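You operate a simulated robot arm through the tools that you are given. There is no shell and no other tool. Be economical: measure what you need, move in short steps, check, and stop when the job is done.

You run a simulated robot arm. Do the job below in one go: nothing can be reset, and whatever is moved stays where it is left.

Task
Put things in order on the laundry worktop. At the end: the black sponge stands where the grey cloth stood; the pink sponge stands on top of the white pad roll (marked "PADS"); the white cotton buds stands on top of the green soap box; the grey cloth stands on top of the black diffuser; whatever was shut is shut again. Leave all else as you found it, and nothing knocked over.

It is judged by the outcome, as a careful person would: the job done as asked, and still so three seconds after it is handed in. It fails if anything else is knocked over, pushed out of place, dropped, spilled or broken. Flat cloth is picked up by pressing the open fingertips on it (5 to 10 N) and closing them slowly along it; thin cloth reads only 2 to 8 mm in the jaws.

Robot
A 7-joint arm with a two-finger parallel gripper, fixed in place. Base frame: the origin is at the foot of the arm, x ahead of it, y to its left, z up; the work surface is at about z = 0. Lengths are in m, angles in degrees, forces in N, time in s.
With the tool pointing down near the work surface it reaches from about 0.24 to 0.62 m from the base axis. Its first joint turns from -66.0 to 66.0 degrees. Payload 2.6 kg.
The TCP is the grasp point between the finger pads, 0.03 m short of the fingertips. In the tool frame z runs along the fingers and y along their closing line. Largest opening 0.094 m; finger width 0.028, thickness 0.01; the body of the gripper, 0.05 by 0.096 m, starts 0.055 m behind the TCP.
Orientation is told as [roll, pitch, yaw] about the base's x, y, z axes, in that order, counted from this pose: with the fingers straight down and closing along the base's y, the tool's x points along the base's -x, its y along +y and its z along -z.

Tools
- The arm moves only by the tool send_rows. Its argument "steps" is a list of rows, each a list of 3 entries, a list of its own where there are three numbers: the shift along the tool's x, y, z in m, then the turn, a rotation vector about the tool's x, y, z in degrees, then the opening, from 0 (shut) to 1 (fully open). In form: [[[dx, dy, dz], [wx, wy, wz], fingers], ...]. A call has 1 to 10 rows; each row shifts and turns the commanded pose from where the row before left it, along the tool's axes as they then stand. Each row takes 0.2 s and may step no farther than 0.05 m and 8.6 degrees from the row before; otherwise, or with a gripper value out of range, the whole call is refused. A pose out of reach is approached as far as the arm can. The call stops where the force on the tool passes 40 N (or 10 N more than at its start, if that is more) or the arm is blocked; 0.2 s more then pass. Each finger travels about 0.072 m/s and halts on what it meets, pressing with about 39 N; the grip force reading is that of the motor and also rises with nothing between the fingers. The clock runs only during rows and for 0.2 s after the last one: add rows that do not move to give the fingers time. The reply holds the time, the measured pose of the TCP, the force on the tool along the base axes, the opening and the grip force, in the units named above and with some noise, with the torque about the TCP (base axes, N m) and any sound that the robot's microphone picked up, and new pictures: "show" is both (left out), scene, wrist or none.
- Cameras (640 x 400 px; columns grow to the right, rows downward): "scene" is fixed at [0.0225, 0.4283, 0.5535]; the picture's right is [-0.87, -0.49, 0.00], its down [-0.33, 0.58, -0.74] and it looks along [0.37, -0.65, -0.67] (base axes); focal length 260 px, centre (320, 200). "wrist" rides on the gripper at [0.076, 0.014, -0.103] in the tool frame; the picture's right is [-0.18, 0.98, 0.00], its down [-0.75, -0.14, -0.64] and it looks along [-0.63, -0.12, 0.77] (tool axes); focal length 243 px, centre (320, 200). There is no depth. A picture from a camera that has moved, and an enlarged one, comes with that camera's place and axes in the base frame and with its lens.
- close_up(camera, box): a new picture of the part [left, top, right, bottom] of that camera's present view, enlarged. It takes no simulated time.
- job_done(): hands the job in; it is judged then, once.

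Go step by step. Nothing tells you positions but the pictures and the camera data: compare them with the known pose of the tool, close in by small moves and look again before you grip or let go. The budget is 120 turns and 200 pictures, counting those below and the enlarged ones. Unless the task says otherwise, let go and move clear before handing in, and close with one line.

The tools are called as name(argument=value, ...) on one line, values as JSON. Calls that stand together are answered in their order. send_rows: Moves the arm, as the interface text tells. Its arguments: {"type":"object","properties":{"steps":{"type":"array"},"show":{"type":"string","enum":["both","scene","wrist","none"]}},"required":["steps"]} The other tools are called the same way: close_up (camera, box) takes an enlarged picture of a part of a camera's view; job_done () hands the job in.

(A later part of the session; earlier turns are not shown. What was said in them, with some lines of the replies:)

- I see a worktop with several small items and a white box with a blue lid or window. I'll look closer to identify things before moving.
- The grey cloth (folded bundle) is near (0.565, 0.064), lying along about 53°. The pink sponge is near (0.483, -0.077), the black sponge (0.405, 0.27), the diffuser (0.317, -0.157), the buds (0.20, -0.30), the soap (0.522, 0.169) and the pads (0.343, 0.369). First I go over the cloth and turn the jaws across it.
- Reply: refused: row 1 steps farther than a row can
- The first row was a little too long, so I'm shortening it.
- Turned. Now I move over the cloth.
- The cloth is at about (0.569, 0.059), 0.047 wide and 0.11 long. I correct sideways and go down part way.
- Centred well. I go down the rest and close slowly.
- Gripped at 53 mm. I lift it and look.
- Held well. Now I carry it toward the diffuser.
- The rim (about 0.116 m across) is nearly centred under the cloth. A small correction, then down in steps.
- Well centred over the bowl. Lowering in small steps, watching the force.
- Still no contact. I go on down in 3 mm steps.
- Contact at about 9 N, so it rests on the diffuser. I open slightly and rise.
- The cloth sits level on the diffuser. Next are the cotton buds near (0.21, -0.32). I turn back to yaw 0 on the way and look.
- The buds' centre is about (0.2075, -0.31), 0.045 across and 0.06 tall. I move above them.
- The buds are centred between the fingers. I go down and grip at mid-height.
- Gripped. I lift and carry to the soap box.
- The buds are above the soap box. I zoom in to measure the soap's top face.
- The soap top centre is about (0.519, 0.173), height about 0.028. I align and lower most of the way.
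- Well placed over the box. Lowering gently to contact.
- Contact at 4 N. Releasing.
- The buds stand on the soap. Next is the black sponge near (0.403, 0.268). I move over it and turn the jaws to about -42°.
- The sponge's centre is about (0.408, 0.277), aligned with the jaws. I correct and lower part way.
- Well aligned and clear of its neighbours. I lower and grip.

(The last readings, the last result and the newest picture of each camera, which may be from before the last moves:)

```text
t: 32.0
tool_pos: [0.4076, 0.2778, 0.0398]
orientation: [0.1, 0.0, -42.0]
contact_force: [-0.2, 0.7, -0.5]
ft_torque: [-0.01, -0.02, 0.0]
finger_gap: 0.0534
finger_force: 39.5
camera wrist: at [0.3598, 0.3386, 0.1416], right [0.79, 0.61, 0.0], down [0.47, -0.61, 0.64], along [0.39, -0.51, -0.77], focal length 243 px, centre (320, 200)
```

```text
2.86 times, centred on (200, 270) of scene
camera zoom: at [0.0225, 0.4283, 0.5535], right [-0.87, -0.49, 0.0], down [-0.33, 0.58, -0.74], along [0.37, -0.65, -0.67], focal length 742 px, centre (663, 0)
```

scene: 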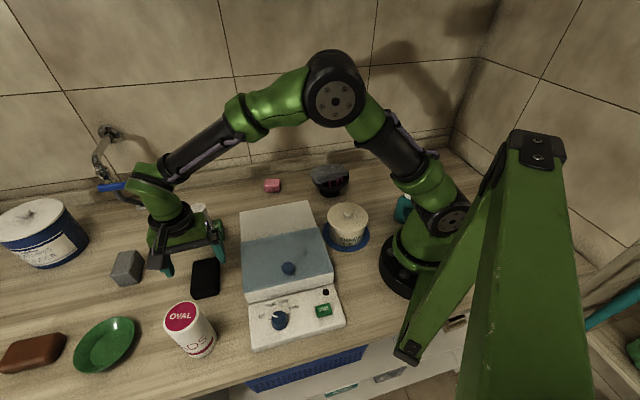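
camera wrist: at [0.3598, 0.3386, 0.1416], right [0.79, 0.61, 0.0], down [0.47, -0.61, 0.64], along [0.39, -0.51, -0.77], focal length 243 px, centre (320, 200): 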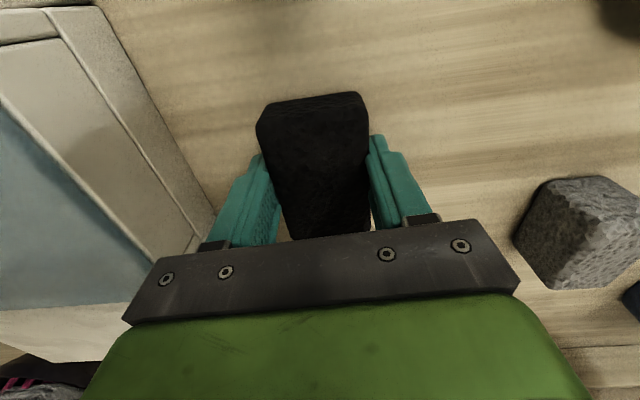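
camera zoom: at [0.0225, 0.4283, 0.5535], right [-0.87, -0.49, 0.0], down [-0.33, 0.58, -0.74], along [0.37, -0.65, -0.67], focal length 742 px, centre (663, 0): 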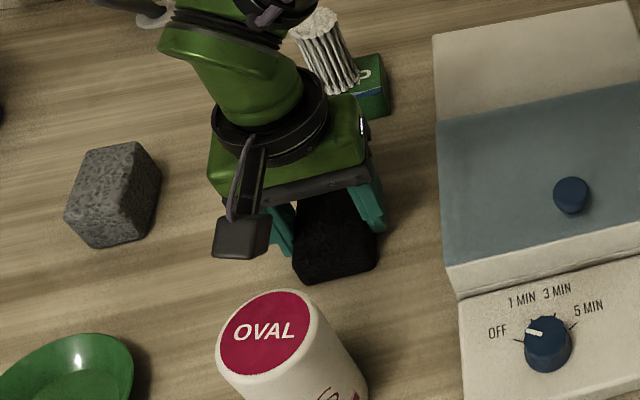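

Gripped at 53 mm. I lift and carry to the old cloth spot, then turn.

send_rows(steps=[[[0, 0, -0.05], [0, 0, 0], 0.3], [[0, 0, -0.05], [0, 0, 0], 0.3], [[0, 0, -0.05], [0, 0, 0], 0.3], [[0, 0, -0.05], [0, 0, 0], 0.3], [[-0.0443, -0.0089, 0], [0, 0, 0], 0.3], [[-0.0443, -0.0089, 0], [0, 0, 0], 0.3], [[-0.0443, -0.0089, 0], [0, 0, 0], 0.3], [[-0.0443, -0.0089, 0], [0, 0, 0], 0.3], [[-0.0443, -0.0089, 0], [0, 0, 0], 0.3], [[-0.0443, -0.0089, 0], [0, 0, 0], 0.3]], show="scene")

send_rows(steps=[[[0, 0, 0], [0, 0, -8.5], 0.3], [[0, 0, 0], [0, 0, -8.5], 0.3], [[0, 0, 0], [0, 0, -8.5], 0.3], [[0, 0, 0], [0, 0, -8.5], 0.3], [[0, 0, 0], [0, 0, -8.5], 0.3], [[0, 0, 0], [0, 0, -8.5], 0.3], [[0, 0, 0], [0, 0, -8.5], 0.3], [[0, 0, 0], [0, 0, -8.5], 0.3], [[0, 0, 0], [0, 0, -8.5], 0.3], [[0, 0, 0], [0, 0, -8.5], 0.3]], show="none")

send_rows(steps=[[[0, 0, 0.03], [0, 0, -8.5], 0.3], [[0, 0, 0.03], [0, 0, 0], 0.3], [[0, 0, 0.03], [0, 0, 0], 0.3], [[0, 0, 0], [0, 0, 0], 0.3]], show="both")

```text
t: 34.2
tool_pos: [0.5696, 0.0596, 0.2411]
orientation: [0.0, 0.0, -42.1]
contact_force: [-0.4, -0.4, 0.0]
ft_torque: [-0.01, -0.06, -0.01]
finger_gap: 0.0538
finger_force: 39.4
```

scene: 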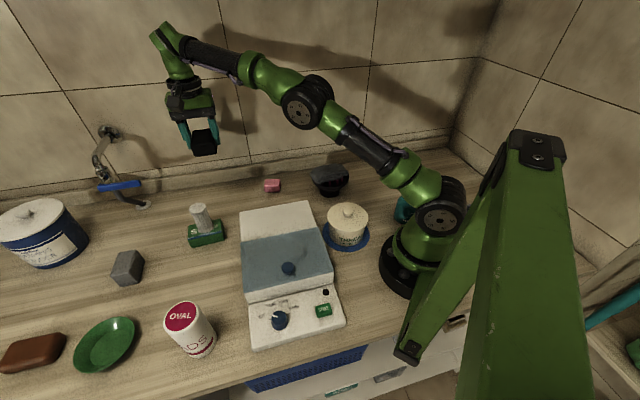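

```text
t: 36.4
tool_pos: [0.5698, 0.0598, 0.2403]
orientation: [0.0, -0.1, 43.1]
contact_force: [-0.1, -0.6, -0.5]
ft_torque: [-0.01, 0.03, 0.0]
finger_gap: 0.054
finger_force: 39.1
```

```text
t: 37.4
tool_pos: [0.57, 0.0588, 0.1497]
orientation: [0.0, 0.0, 51.5]
contact_force: [0.6, -0.2, -0.8]
ft_torque: [-0.02, -0.05, 0.03]
finger_gap: 0.0538
finger_force: 39.1
camera wrist: at [0.5099, 0.0083, 0.2506], right [-0.65, 0.76, 0.0], down [0.58, 0.5, 0.64], along [0.49, 0.42, -0.77], focal length 243 px, centre (320, 200)
```

scene: 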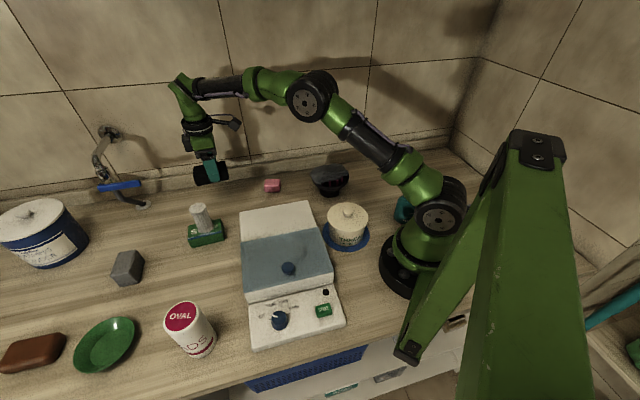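
wrist: 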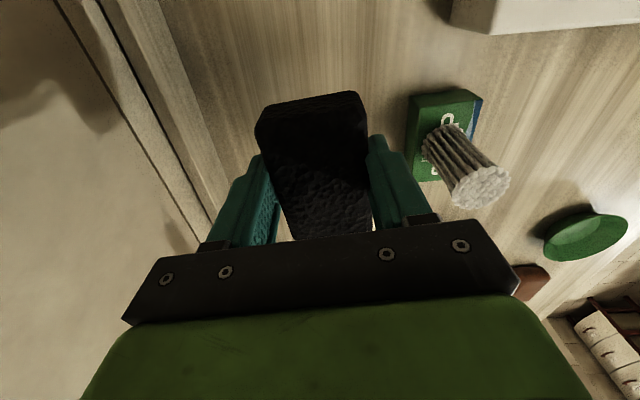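

Over the spot and aligned as the cloth was. Lowering to the table.

send_rows(steps=[[[0.002, 0.0, 0.04], [0, 0, 0], 0.3], [[0, 0, 0.04], [0, 0, 0], 0.3], [[0, 0, 0.02], [0, 0, 0], 0.3], [[0, 0, 0.006], [0, 0, 0], 0.3], [[0, 0, 0.002], [0, 0, 0], 0.3], [[0, 0, 0.0], [0, 0, 0], 0.3]], show="none")

```text
t: 38.8
tool_pos: [0.5681, 0.0582, 0.0422]
orientation: [-0.1, 0.0, 51.5]
contact_force: [0.3, 0.1, -0.3]
ft_torque: [-0.03, -0.02, -0.01]
finger_gap: 0.0542
finger_force: 38.7
```

send_rows(steps=[[[0, 0, 0.002], [0, 0, 0], 0.3], [[0, 0, 0.001], [0, 0, 0], 0.3], [[0, 0, 0.0], [0, 0, 0], 0.3]], show="none")

```text
t: 39.6
tool_pos: [0.5678, 0.0592, 0.0403]
orientation: [0.1, 0.0, 51.5]
contact_force: [0.5, -0.6, 2.4]
ft_torque: [0.06, 0.0, 0.0]
finger_gap: 0.0538
finger_force: 38.6
```

Touching the table. Releasing and rising.

send_rows(steps=[[[0, 0, 0.0], [0, 0, 0], 0.6], [[0, 0, 0], [0, 0, 0], 0.7], [[0, 0, 0], [0, 0, 0], 0.85], [[0, 0, 0], [0, 0, 0], 0.85], [[0, 0, -0.03], [0, 0, 0], 0.85], [[0, 0, -0.05], [0, 0, 0], 0.85], [[0, 0, -0.05], [0, 0, 0], 0.85], [[0, 0, -0.05], [0, 0, 0], 0.85]])

```text
t: 41.4
tool_pos: [0.5678, 0.0583, 0.2196]
orientation: [0.0, -0.1, 51.6]
contact_force: [-0.4, -0.5, -0.3]
ft_torque: [0.03, 0.01, 0.0]
finger_gap: 0.0801
finger_force: 0.1
camera wrist: at [0.5083, 0.0066, 0.3207], right [-0.66, 0.76, 0.0], down [0.58, 0.5, 0.64], along [0.48, 0.42, -0.77], focal length 243 px, centre (320, 200)
```

scene: 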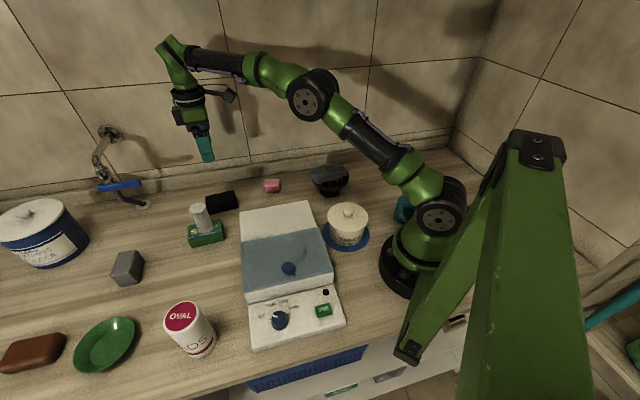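
wrist: 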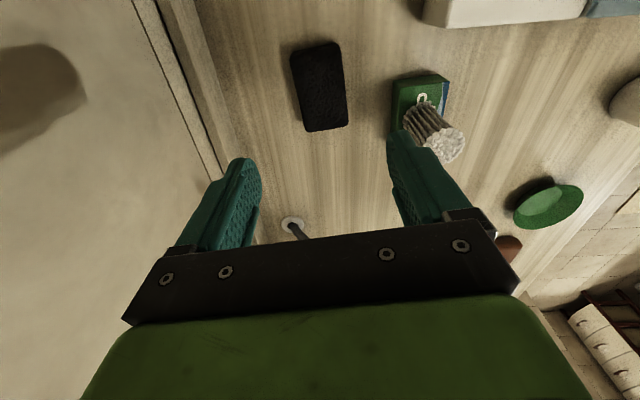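

The black sponge stands at the cloth's old spot. Next is the pink sponge near (0.483, -0.077), jaws staying at about 52°.

send_rows(steps=[[[0.04, -0.0045, 0], [0, 0, 0], 0.85], [[0.04, -0.0045, 0], [0, 0, 0], 0.85], [[0.04, -0.0045, 0.02], [0, 0, 0], 0.85], [[0.039, -0.0045, 0.03], [0, 0, 0], 0.85], [[0, 0, 0], [0, 0, 0], 0.85]])

```text
t: 42.6
tool_pos: [0.4838, -0.0796, 0.1696]
orientation: [0.0, -0.1, 51.4]
contact_force: [0.3, 0.0, 0.5]
ft_torque: [-0.05, 0.05, 0.02]
finger_gap: 0.0799
finger_force: 0.0
camera wrist: at [0.4234, -0.1301, 0.2706], right [-0.65, 0.76, 0.0], down [0.58, 0.5, 0.64], along [0.49, 0.42, -0.77], focal length 243 px, centre (320, 200)
```

scene: 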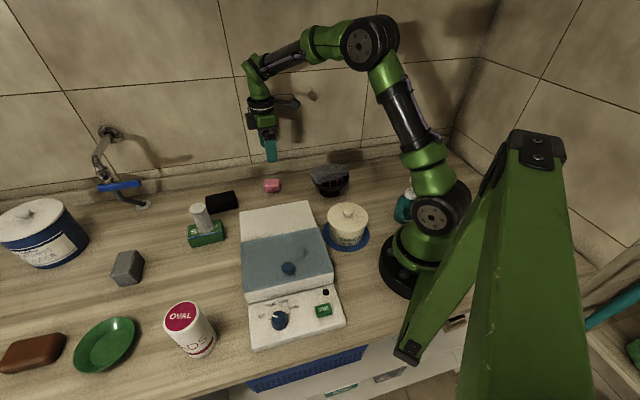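
wrist: 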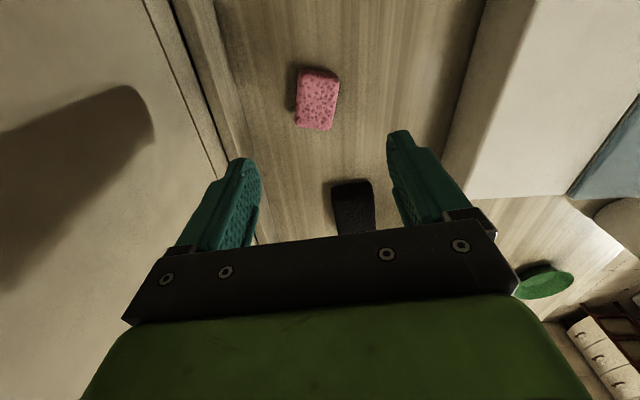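

The pink sponge is about 0.05 × 0.038, turned about 16° from my jaws. I correct the turn and position and lower part way.

send_rows(steps=[[[-0.0026, -0.005, 0.01], [0, 0, 8.2], 0.85], [[0, 0, 0.03], [0, 0, 8.2], 0.85], [[0, 0, 0.04], [0, 0, 0], 0.85], [[0, 0, 0], [0, 0, 0], 0.85]])

```text
t: 43.6
tool_pos: [0.4885, -0.0774, 0.0882]
orientation: [0.0, 0.0, 35.1]
contact_force: [0.0, 0.2, 0.5]
ft_torque: [0.04, -0.02, -0.01]
finger_gap: 0.08
finger_force: 0.0
camera wrist: at [0.4166, -0.1104, 0.1901], right [-0.41, 0.91, 0.0], down [0.7, 0.32, 0.64], along [0.58, 0.27, -0.77], focal length 243 px, centre (320, 200)
```

scene: 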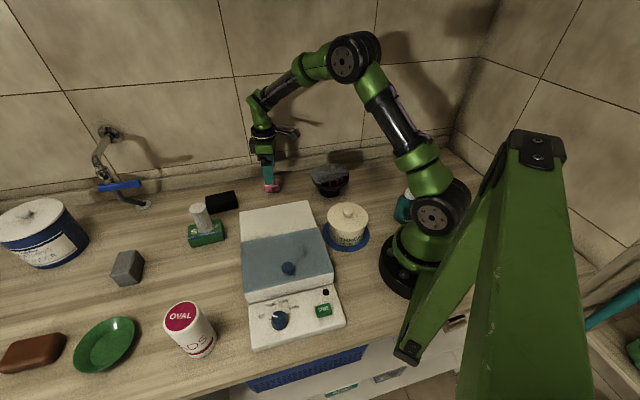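
wrist: 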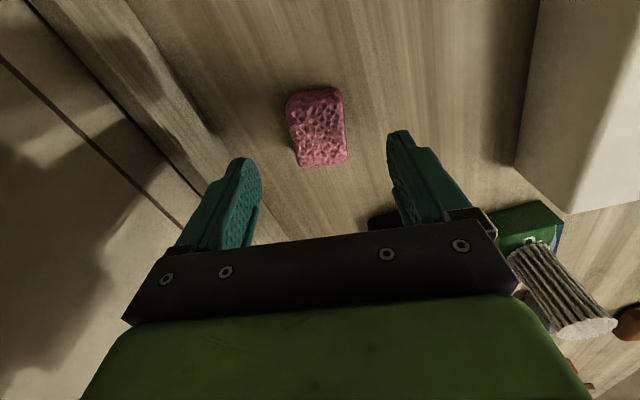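

Aligned. I lower and grip.

send_rows(steps=[[[0.005, -0.0017, 0.02], [0, 0, 0], 0.85], [[0, 0, 0.02], [0, 0, 0], 0.85], [[0, 0, 0.006], [0, 0, 0], 0.85], [[0, 0, 0], [0, 0, 0], 0.6], [[0, 0, 0], [0, 0, 0], 0.45], [[0, 0, 0], [0, 0, 0], 0.3], [[0, 0, 0], [0, 0, 0], 0.2], [[0, 0, 0], [0, 0, 0], 0.2]])

```text
t: 45.4
tool_pos: [0.4866, -0.0823, 0.0421]
orientation: [0.0, 0.1, 35.1]
contact_force: [0.4, 0.1, -0.5]
ft_torque: [0.03, 0.0, -0.01]
finger_gap: 0.0379
finger_force: 39.2
camera wrist: at [0.4139, -0.1153, 0.1449], right [-0.41, 0.91, 0.0], down [0.7, 0.32, 0.64], along [0.58, 0.27, -0.77], focal length 243 px, centre (320, 200)
```

scene: 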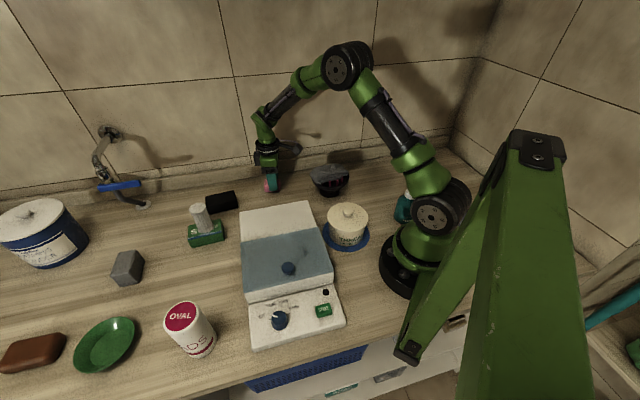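
wrist: 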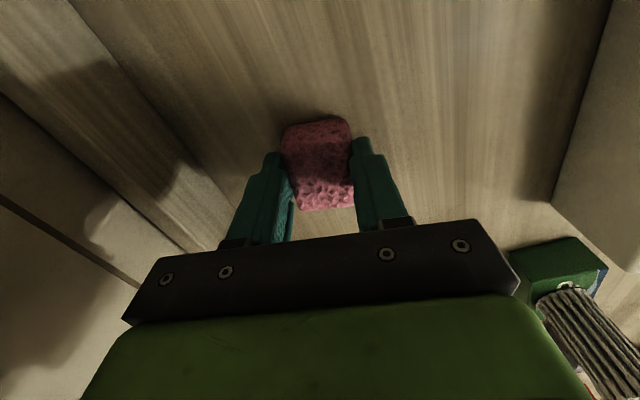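

Gripped at 38 mm. I lift and carry to the pads roll.

send_rows(steps=[[[0, 0, -0.03], [0, 0, 0], 0.2], [[0, 0, -0.05], [0, 0, 0], 0.2], [[0, 0, -0.05], [0, 0, 0], 0.2], [[0, 0, -0.05], [0, 0, 0], 0.2], [[0, 0, -0.03], [0, 0, 0], 0.2]], show="none")

send_rows(steps=[[[-0.013, 0.0446, 0], [0, 0, 0], 0.2], [[-0.013, 0.0446, 0], [0, 0, 0], 0.2], [[-0.013, 0.0446, 0], [0, 0, 0], 0.2], [[-0.013, 0.0446, 0], [0, 0, 0], 0.2], [[-0.013, 0.0446, 0], [0, 0, 0], 0.2], [[-0.013, 0.0446, 0], [0, 0, 0], 0.2], [[-0.013, 0.0446, 0], [0, 0, 0], 0.2], [[-0.013, 0.0446, 0], [0, 0, 0], 0.2], [[-0.013, 0.0446, 0], [0, 0, 0], 0.2], [[-0.013, 0.0446, 0], [0, 0, 0], 0.2]], show="both")

```text
t: 46.6
tool_pos: [0.4853, -0.0829, 0.2537]
orientation: [0.0, 0.0, 35.2]
contact_force: [-0.3, 0.5, -0.4]
ft_torque: [0.0, 0.02, -0.02]
finger_gap: 0.0377
finger_force: 39.6
```

```text
t: 48.8
tool_pos: [0.3357, 0.3577, 0.2539]
orientation: [0.1, 0.0, 35.1]
contact_force: [-0.3, -0.3, 0.3]
ft_torque: [0.03, -0.02, -0.01]
finger_gap: 0.0382
finger_force: 39.7
camera wrist: at [0.2635, 0.3249, 0.3551], right [-0.41, 0.91, 0.0], down [0.7, 0.32, 0.64], along [0.58, 0.27, -0.77], focal length 243 px, centre (320, 200)
```

scene: 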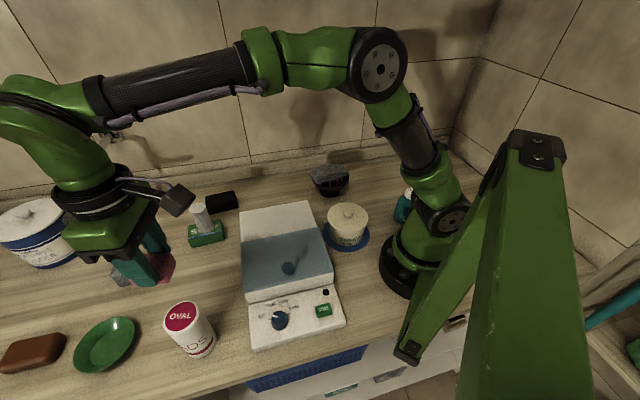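
wrist: 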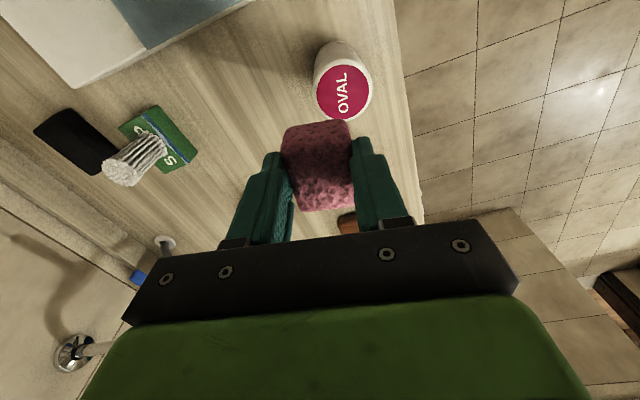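

The roll's top centre is about (0.320, 0.375), height about 0.11. I align, lower some and check again.

send_rows(steps=[[[0.0037, 0.0234, 0], [0, 0, 0], 0.2], [[0, 0, 0.03], [0, 0, 0], 0.2], [[0, 0, 0.03], [0, 0, 0], 0.2], [[0, 0, 0], [0, 0, 0], 0.2]])

close_up(camera="scene", box=[120, 220, 280, 370])

close_up(camera="wrist", box=[220, 0, 440, 230])

```text
t: 49.8
tool_pos: [0.3199, 0.3747, 0.1945]
orientation: [0.1, 0.0, 35.1]
contact_force: [0.7, -1.3, 0.1]
ft_torque: [-0.01, 0.0, -0.03]
finger_gap: 0.0378
finger_force: 38.7
camera wrist: at [0.2475, 0.341, 0.2953], right [-0.41, 0.91, 0.0], down [0.7, 0.32, 0.64], along [0.58, 0.27, -0.77], focal length 243 px, centre (320, 200)
```

scene: 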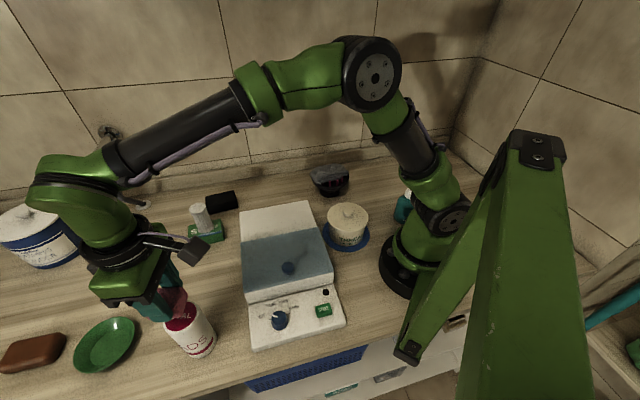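
wrist: 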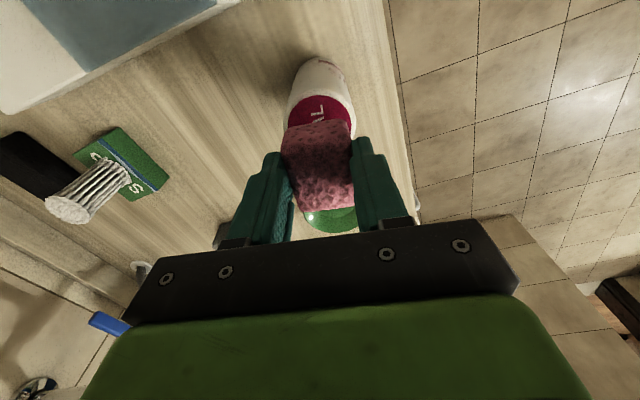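

```text
2.67 times, centred on (200, 295) of scene
camera zoom: at [0.0225, 0.4283, 0.5535], right [-0.87, -0.49, 0.0], down [-0.33, 0.58, -0.74], along [0.37, -0.65, -0.67], focal length 693 px, centre (640, -53)
```

zoom: 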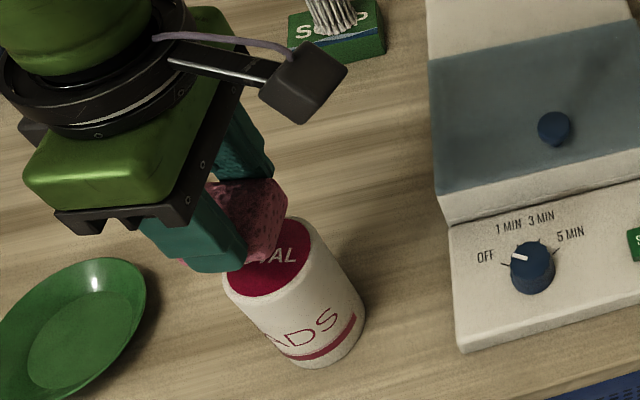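

```text
1.74 times, centred on (330, 115) of wrist
camera zoom: at [0.2475, 0.341, 0.2953], right [-0.41, 0.91, 0.0], down [0.7, 0.32, 0.64], along [0.58, 0.27, -0.77], focal length 422 px, centre (303, 348)
```

zoom: 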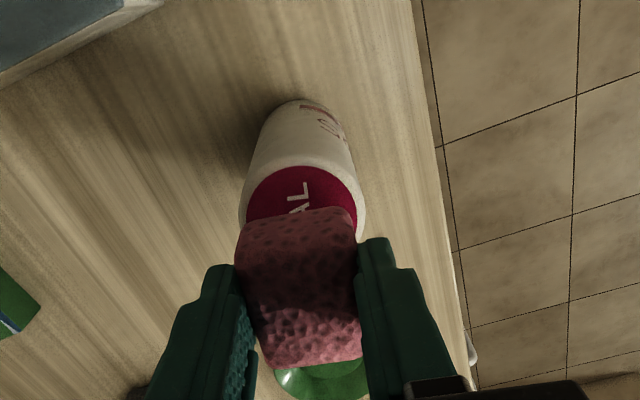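

Nearly centred; I shift 4 mm forward and lower close to the top.

send_rows(steps=[[[-0.004, -0.001, 0.015], [0, 0, 0], 0.2], [[0, 0, 0.015], [0, 0, 0], 0.2], [[0, 0, 0.004], [0, 0, 0], 0.2], [[0, 0, 0], [0, 0, 0], 0.2]], show="wrist")

close_up(camera="scene", box=[120, 220, 280, 370])

```text
t: 50.8
tool_pos: [0.3226, 0.3742, 0.1617]
orientation: [0.1, -0.2, 35.1]
contact_force: [-1.8, -1.4, 14.5]
ft_torque: [-0.16, 0.09, -0.03]
finger_gap: 0.038
finger_force: 39.1
camera wrist: at [0.2515, 0.3429, 0.262], right [-0.41, 0.91, 0.0], down [0.7, 0.32, 0.64], along [0.59, 0.27, -0.76], focal length 243 px, centre (320, 200)
```

wrist: 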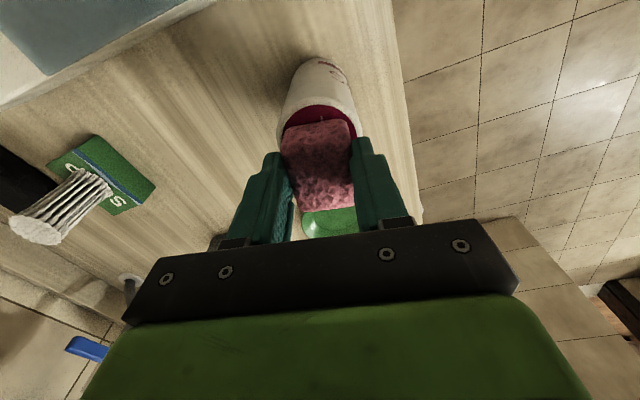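

```text
2.67 times, centred on (200, 295) of scene
camera zoom: at [0.0224, 0.4283, 0.5536], right [-0.87, -0.49, 0.0], down [-0.33, 0.58, -0.74], along [0.37, -0.65, -0.67], focal length 693 px, centre (640, -53)
```

zoom: 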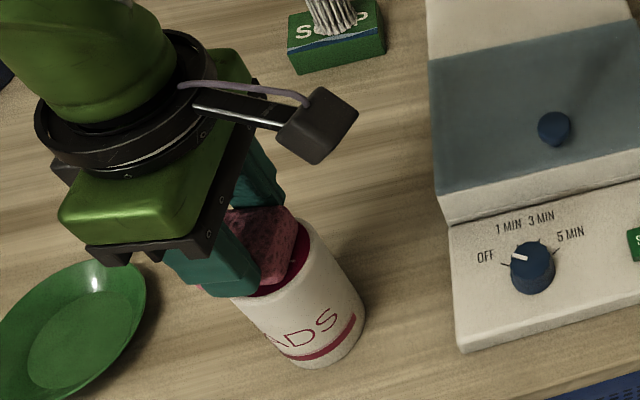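

The top turned out higher (about 0.12), so contact came early. The sponge is about 6 mm off to one side, so I lift a little, shift and lower again gently.

send_rows(steps=[[[0, 0, -0.008], [0, 0, 0], 0.2], [[0.007, -0.001, 0], [0, 0, 0], 0.2], [[0, 0, 0], [0, 0, 0], 0.2]], show="wrist")

close_up(camera="scene", box=[120, 220, 280, 370])

close_up(camera="wrist", box=[240, 40, 400, 230])

```text
t: 51.6
tool_pos: [0.3177, 0.37, 0.1673]
orientation: [0.0, 0.0, 35.0]
contact_force: [0.5, -0.8, -0.6]
ft_torque: [0.01, -0.01, 0.03]
finger_gap: 0.0383
finger_force: 39.6
camera wrist: at [0.2458, 0.3378, 0.2684], right [-0.41, 0.91, 0.0], down [0.7, 0.32, 0.64], along [0.58, 0.27, -0.77], focal length 243 px, centre (320, 200)
```

wrist: 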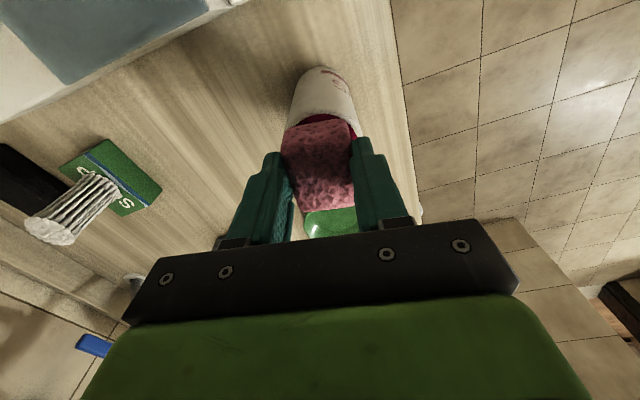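

```text
2.67 times, centred on (200, 295) of scene
camera zoom: at [0.0225, 0.4283, 0.5535], right [-0.87, -0.49, 0.0], down [-0.33, 0.58, -0.74], along [0.37, -0.65, -0.67], focal length 693 px, centre (640, -53)
```

zoom: 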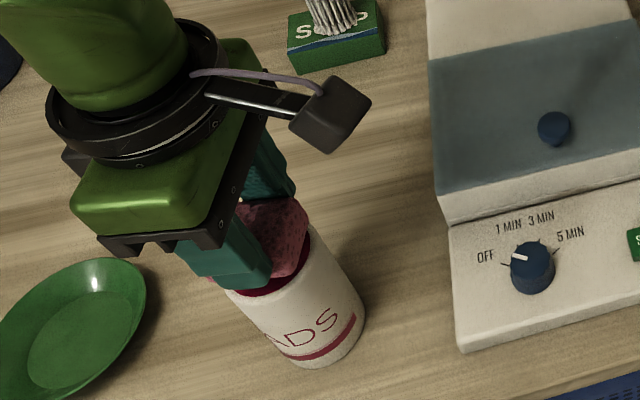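

```text
2.11 times, centred on (320, 135) of wrist
camera zoom: at [0.2458, 0.3378, 0.2684], right [-0.41, 0.91, 0.0], down [0.7, 0.32, 0.64], along [0.58, 0.27, -0.77], focal length 511 px, centre (320, 337)
```

zoom: 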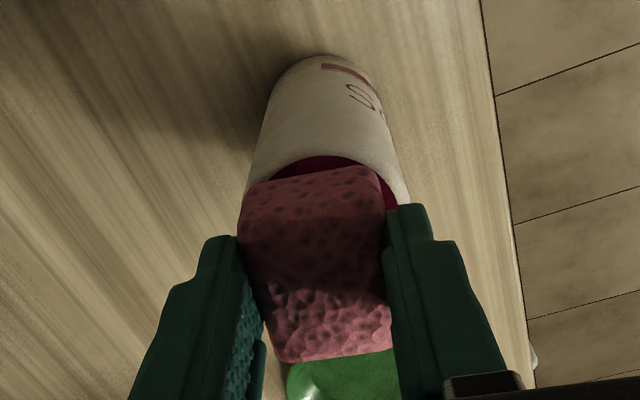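

Close to centred; a 2–3 mm trim and then gently down.

send_rows(steps=[[[-0.001, 0.003, 0], [0, 0, 0], 0.2], [[0, 0, 0.003], [0, 0, 0], 0.2], [[0, 0, 0.002], [0, 0, 0], 0.2], [[0, 0, 0], [0, 0, 0], 0.2]], show="none")

```text
t: 52.6
tool_pos: [0.3162, 0.3727, 0.1623]
orientation: [-0.1, 0.0, 35.2]
contact_force: [-0.5, -0.2, -0.1]
ft_torque: [0.0, 0.0, -0.02]
finger_gap: 0.0379
finger_force: 39.0
```

send_rows(steps=[[[0, 0, 0.001], [0, 0, 0], 0.2], [[0, 0, 0.001], [0, 0, 0], 0.2], [[0, 0, 0], [0, 0, 0], 0.2]], show="none")

```text
t: 53.4
tool_pos: [0.317, 0.3727, 0.16]
orientation: [0.1, -0.1, 35.1]
contact_force: [-1.2, -0.9, 8.3]
ft_torque: [-0.04, 0.12, 0.02]
finger_gap: 0.0379
finger_force: 39.2
```

Contact at 8 N. Releasing slowly and rising.

send_rows(steps=[[[0, 0, -0.0005], [0, 0, 0], 0.42], [[0, 0, 0], [0, 0, 0], 0.47], [[0, 0, 0], [0, 0, 0], 0.6], [[0, 0, 0], [0, 0, 0], 0.75], [[0, 0, 0], [0, 0, 0], 0.75], [[0, 0, -0.03], [0, 0, 0], 0.75], [[0, 0, -0.05], [0, 0, 0], 0.75]])

close_up(camera="scene", box=[120, 220, 280, 370])

```text
t: 55.0
tool_pos: [0.3186, 0.3739, 0.2422]
orientation: [0.0, 0.1, 35.1]
contact_force: [-0.7, -0.6, -0.2]
ft_torque: [0.0, 0.01, -0.03]
finger_gap: 0.0705
finger_force: 0.0
camera wrist: at [0.2467, 0.3413, 0.3435], right [-0.41, 0.91, 0.0], down [0.7, 0.32, 0.64], along [0.58, 0.27, -0.77], focal length 243 px, centre (320, 200)
```

scene: 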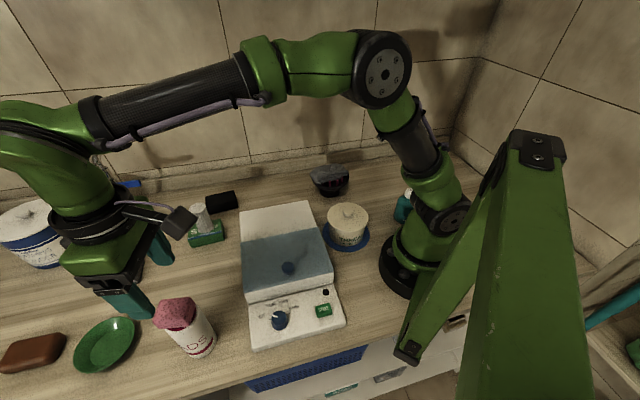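
wrist: 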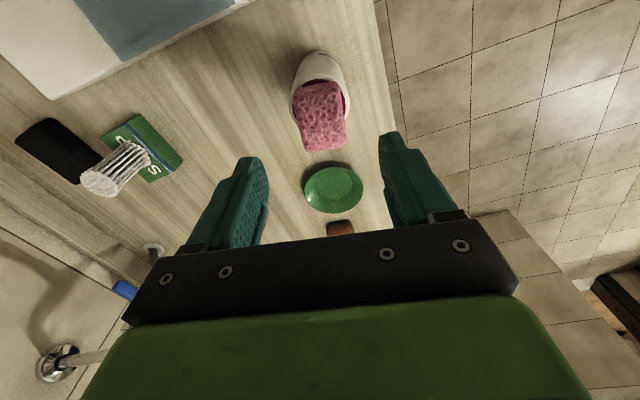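

```text
2.67 times, centred on (200, 295) of scene
camera zoom: at [0.0225, 0.4283, 0.5535], right [-0.87, -0.49, 0.0], down [-0.33, 0.58, -0.74], along [0.37, -0.65, -0.67], focal length 693 px, centre (640, -53)
```

zoom: 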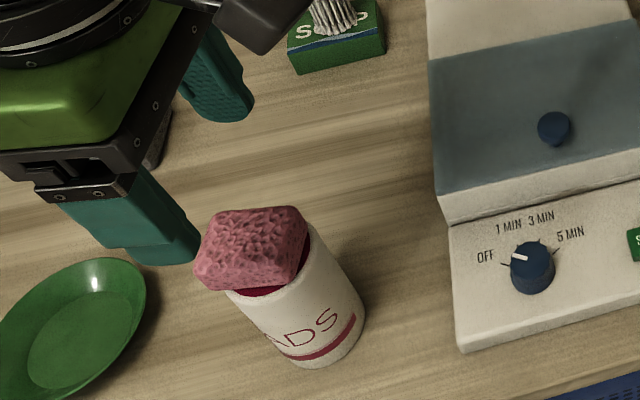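

The pink sponge sits on the roll. I rise clear and check everything once more.

send_rows(steps=[[[0, 0, -0.04], [0, 0, 0], 0.75], [[0.02, -0.04, 0], [0, 0, 0], 0.75], [[0.0, -0.045, 0], [0, 0, 0], 0.75], [[0, -0.045, 0], [0, 0, 0], 0.75], [[0, -0.045, 0], [0, 0, 0], 0.75], [[0, -0.045, 0], [0, 0, 0], 0.75], [[0, 0, 0], [0, 0, 0], 0.75]])

close_up(camera="scene", box=[140, 150, 380, 370])

close_up(camera="scene", box=[140, 270, 240, 370])

```text
t: 56.6
tool_pos: [0.4275, 0.1812, 0.2812]
orientation: [0.0, 0.0, 35.1]
contact_force: [-0.7, -0.3, -0.2]
ft_torque: [0.02, -0.01, 0.01]
finger_gap: 0.0705
finger_force: 0.0
camera wrist: at [0.3552, 0.1487, 0.3826], right [-0.41, 0.91, 0.0], down [0.7, 0.32, 0.64], along [0.58, 0.27, -0.77], focal length 243 px, centre (320, 200)
```

scene: 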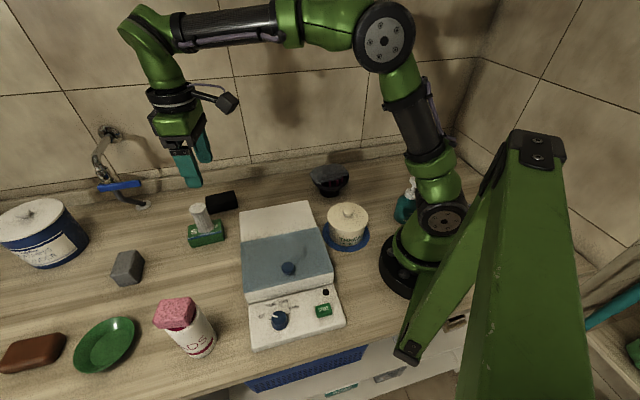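
wrist: 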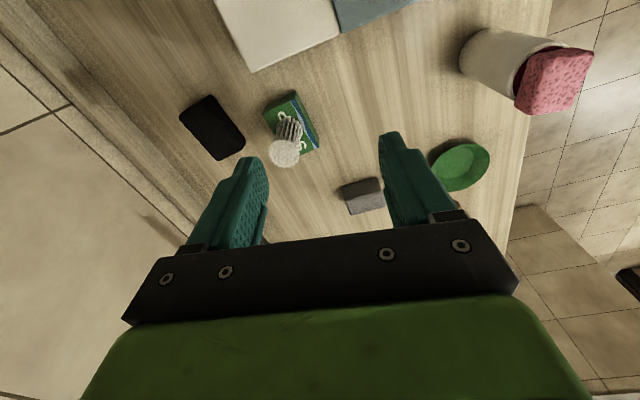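

```text
1.82 times, centred on (260, 260) of scene
camera zoom: at [0.0225, 0.4283, 0.5535], right [-0.87, -0.49, 0.0], down [-0.33, 0.58, -0.74], along [0.37, -0.65, -0.67], focal length 472 px, centre (429, 91)
```

zoom: 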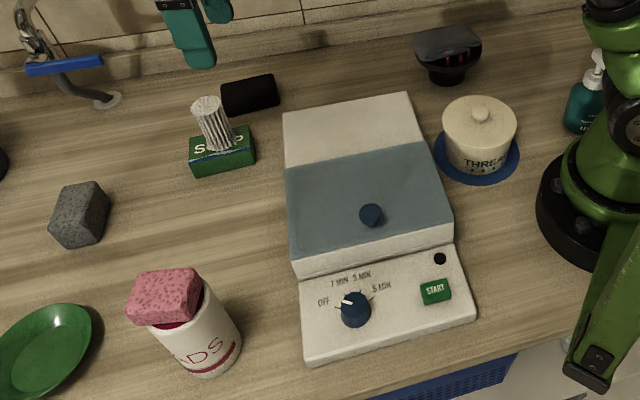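

```text
4.00 times, centred on (190, 320) of scene
camera zoom: at [0.0225, 0.4283, 0.5535], right [-0.87, -0.49, 0.0], down [-0.33, 0.58, -0.74], along [0.37, -0.65, -0.67], focal length 1039 px, centre (840, -280)
```

zoom: 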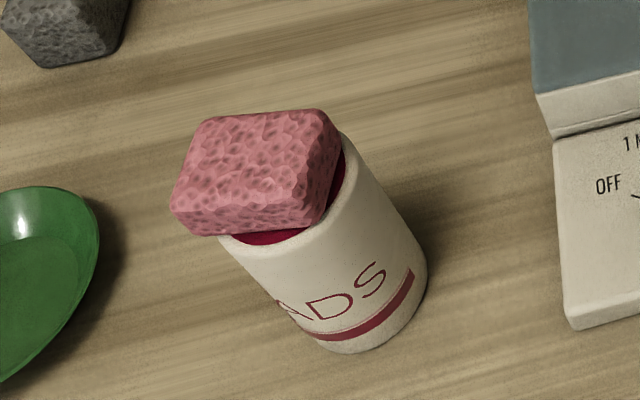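

Everything is in place: the cloth is on the diffuser, the buds on the soap, the black sponge at the cloth's old spot and the pink sponge on the roll. The rest looks undisturbed and the box is still shut, so I'm handing in.

job_done()

```text
The job is handed in.
```

The job is handed in: all four items are where you asked, nothing was knocked over, and the box stayed shut throughout. The pink sponge sits about 7 mm off the centre of the pad roll but looked flat and steady.
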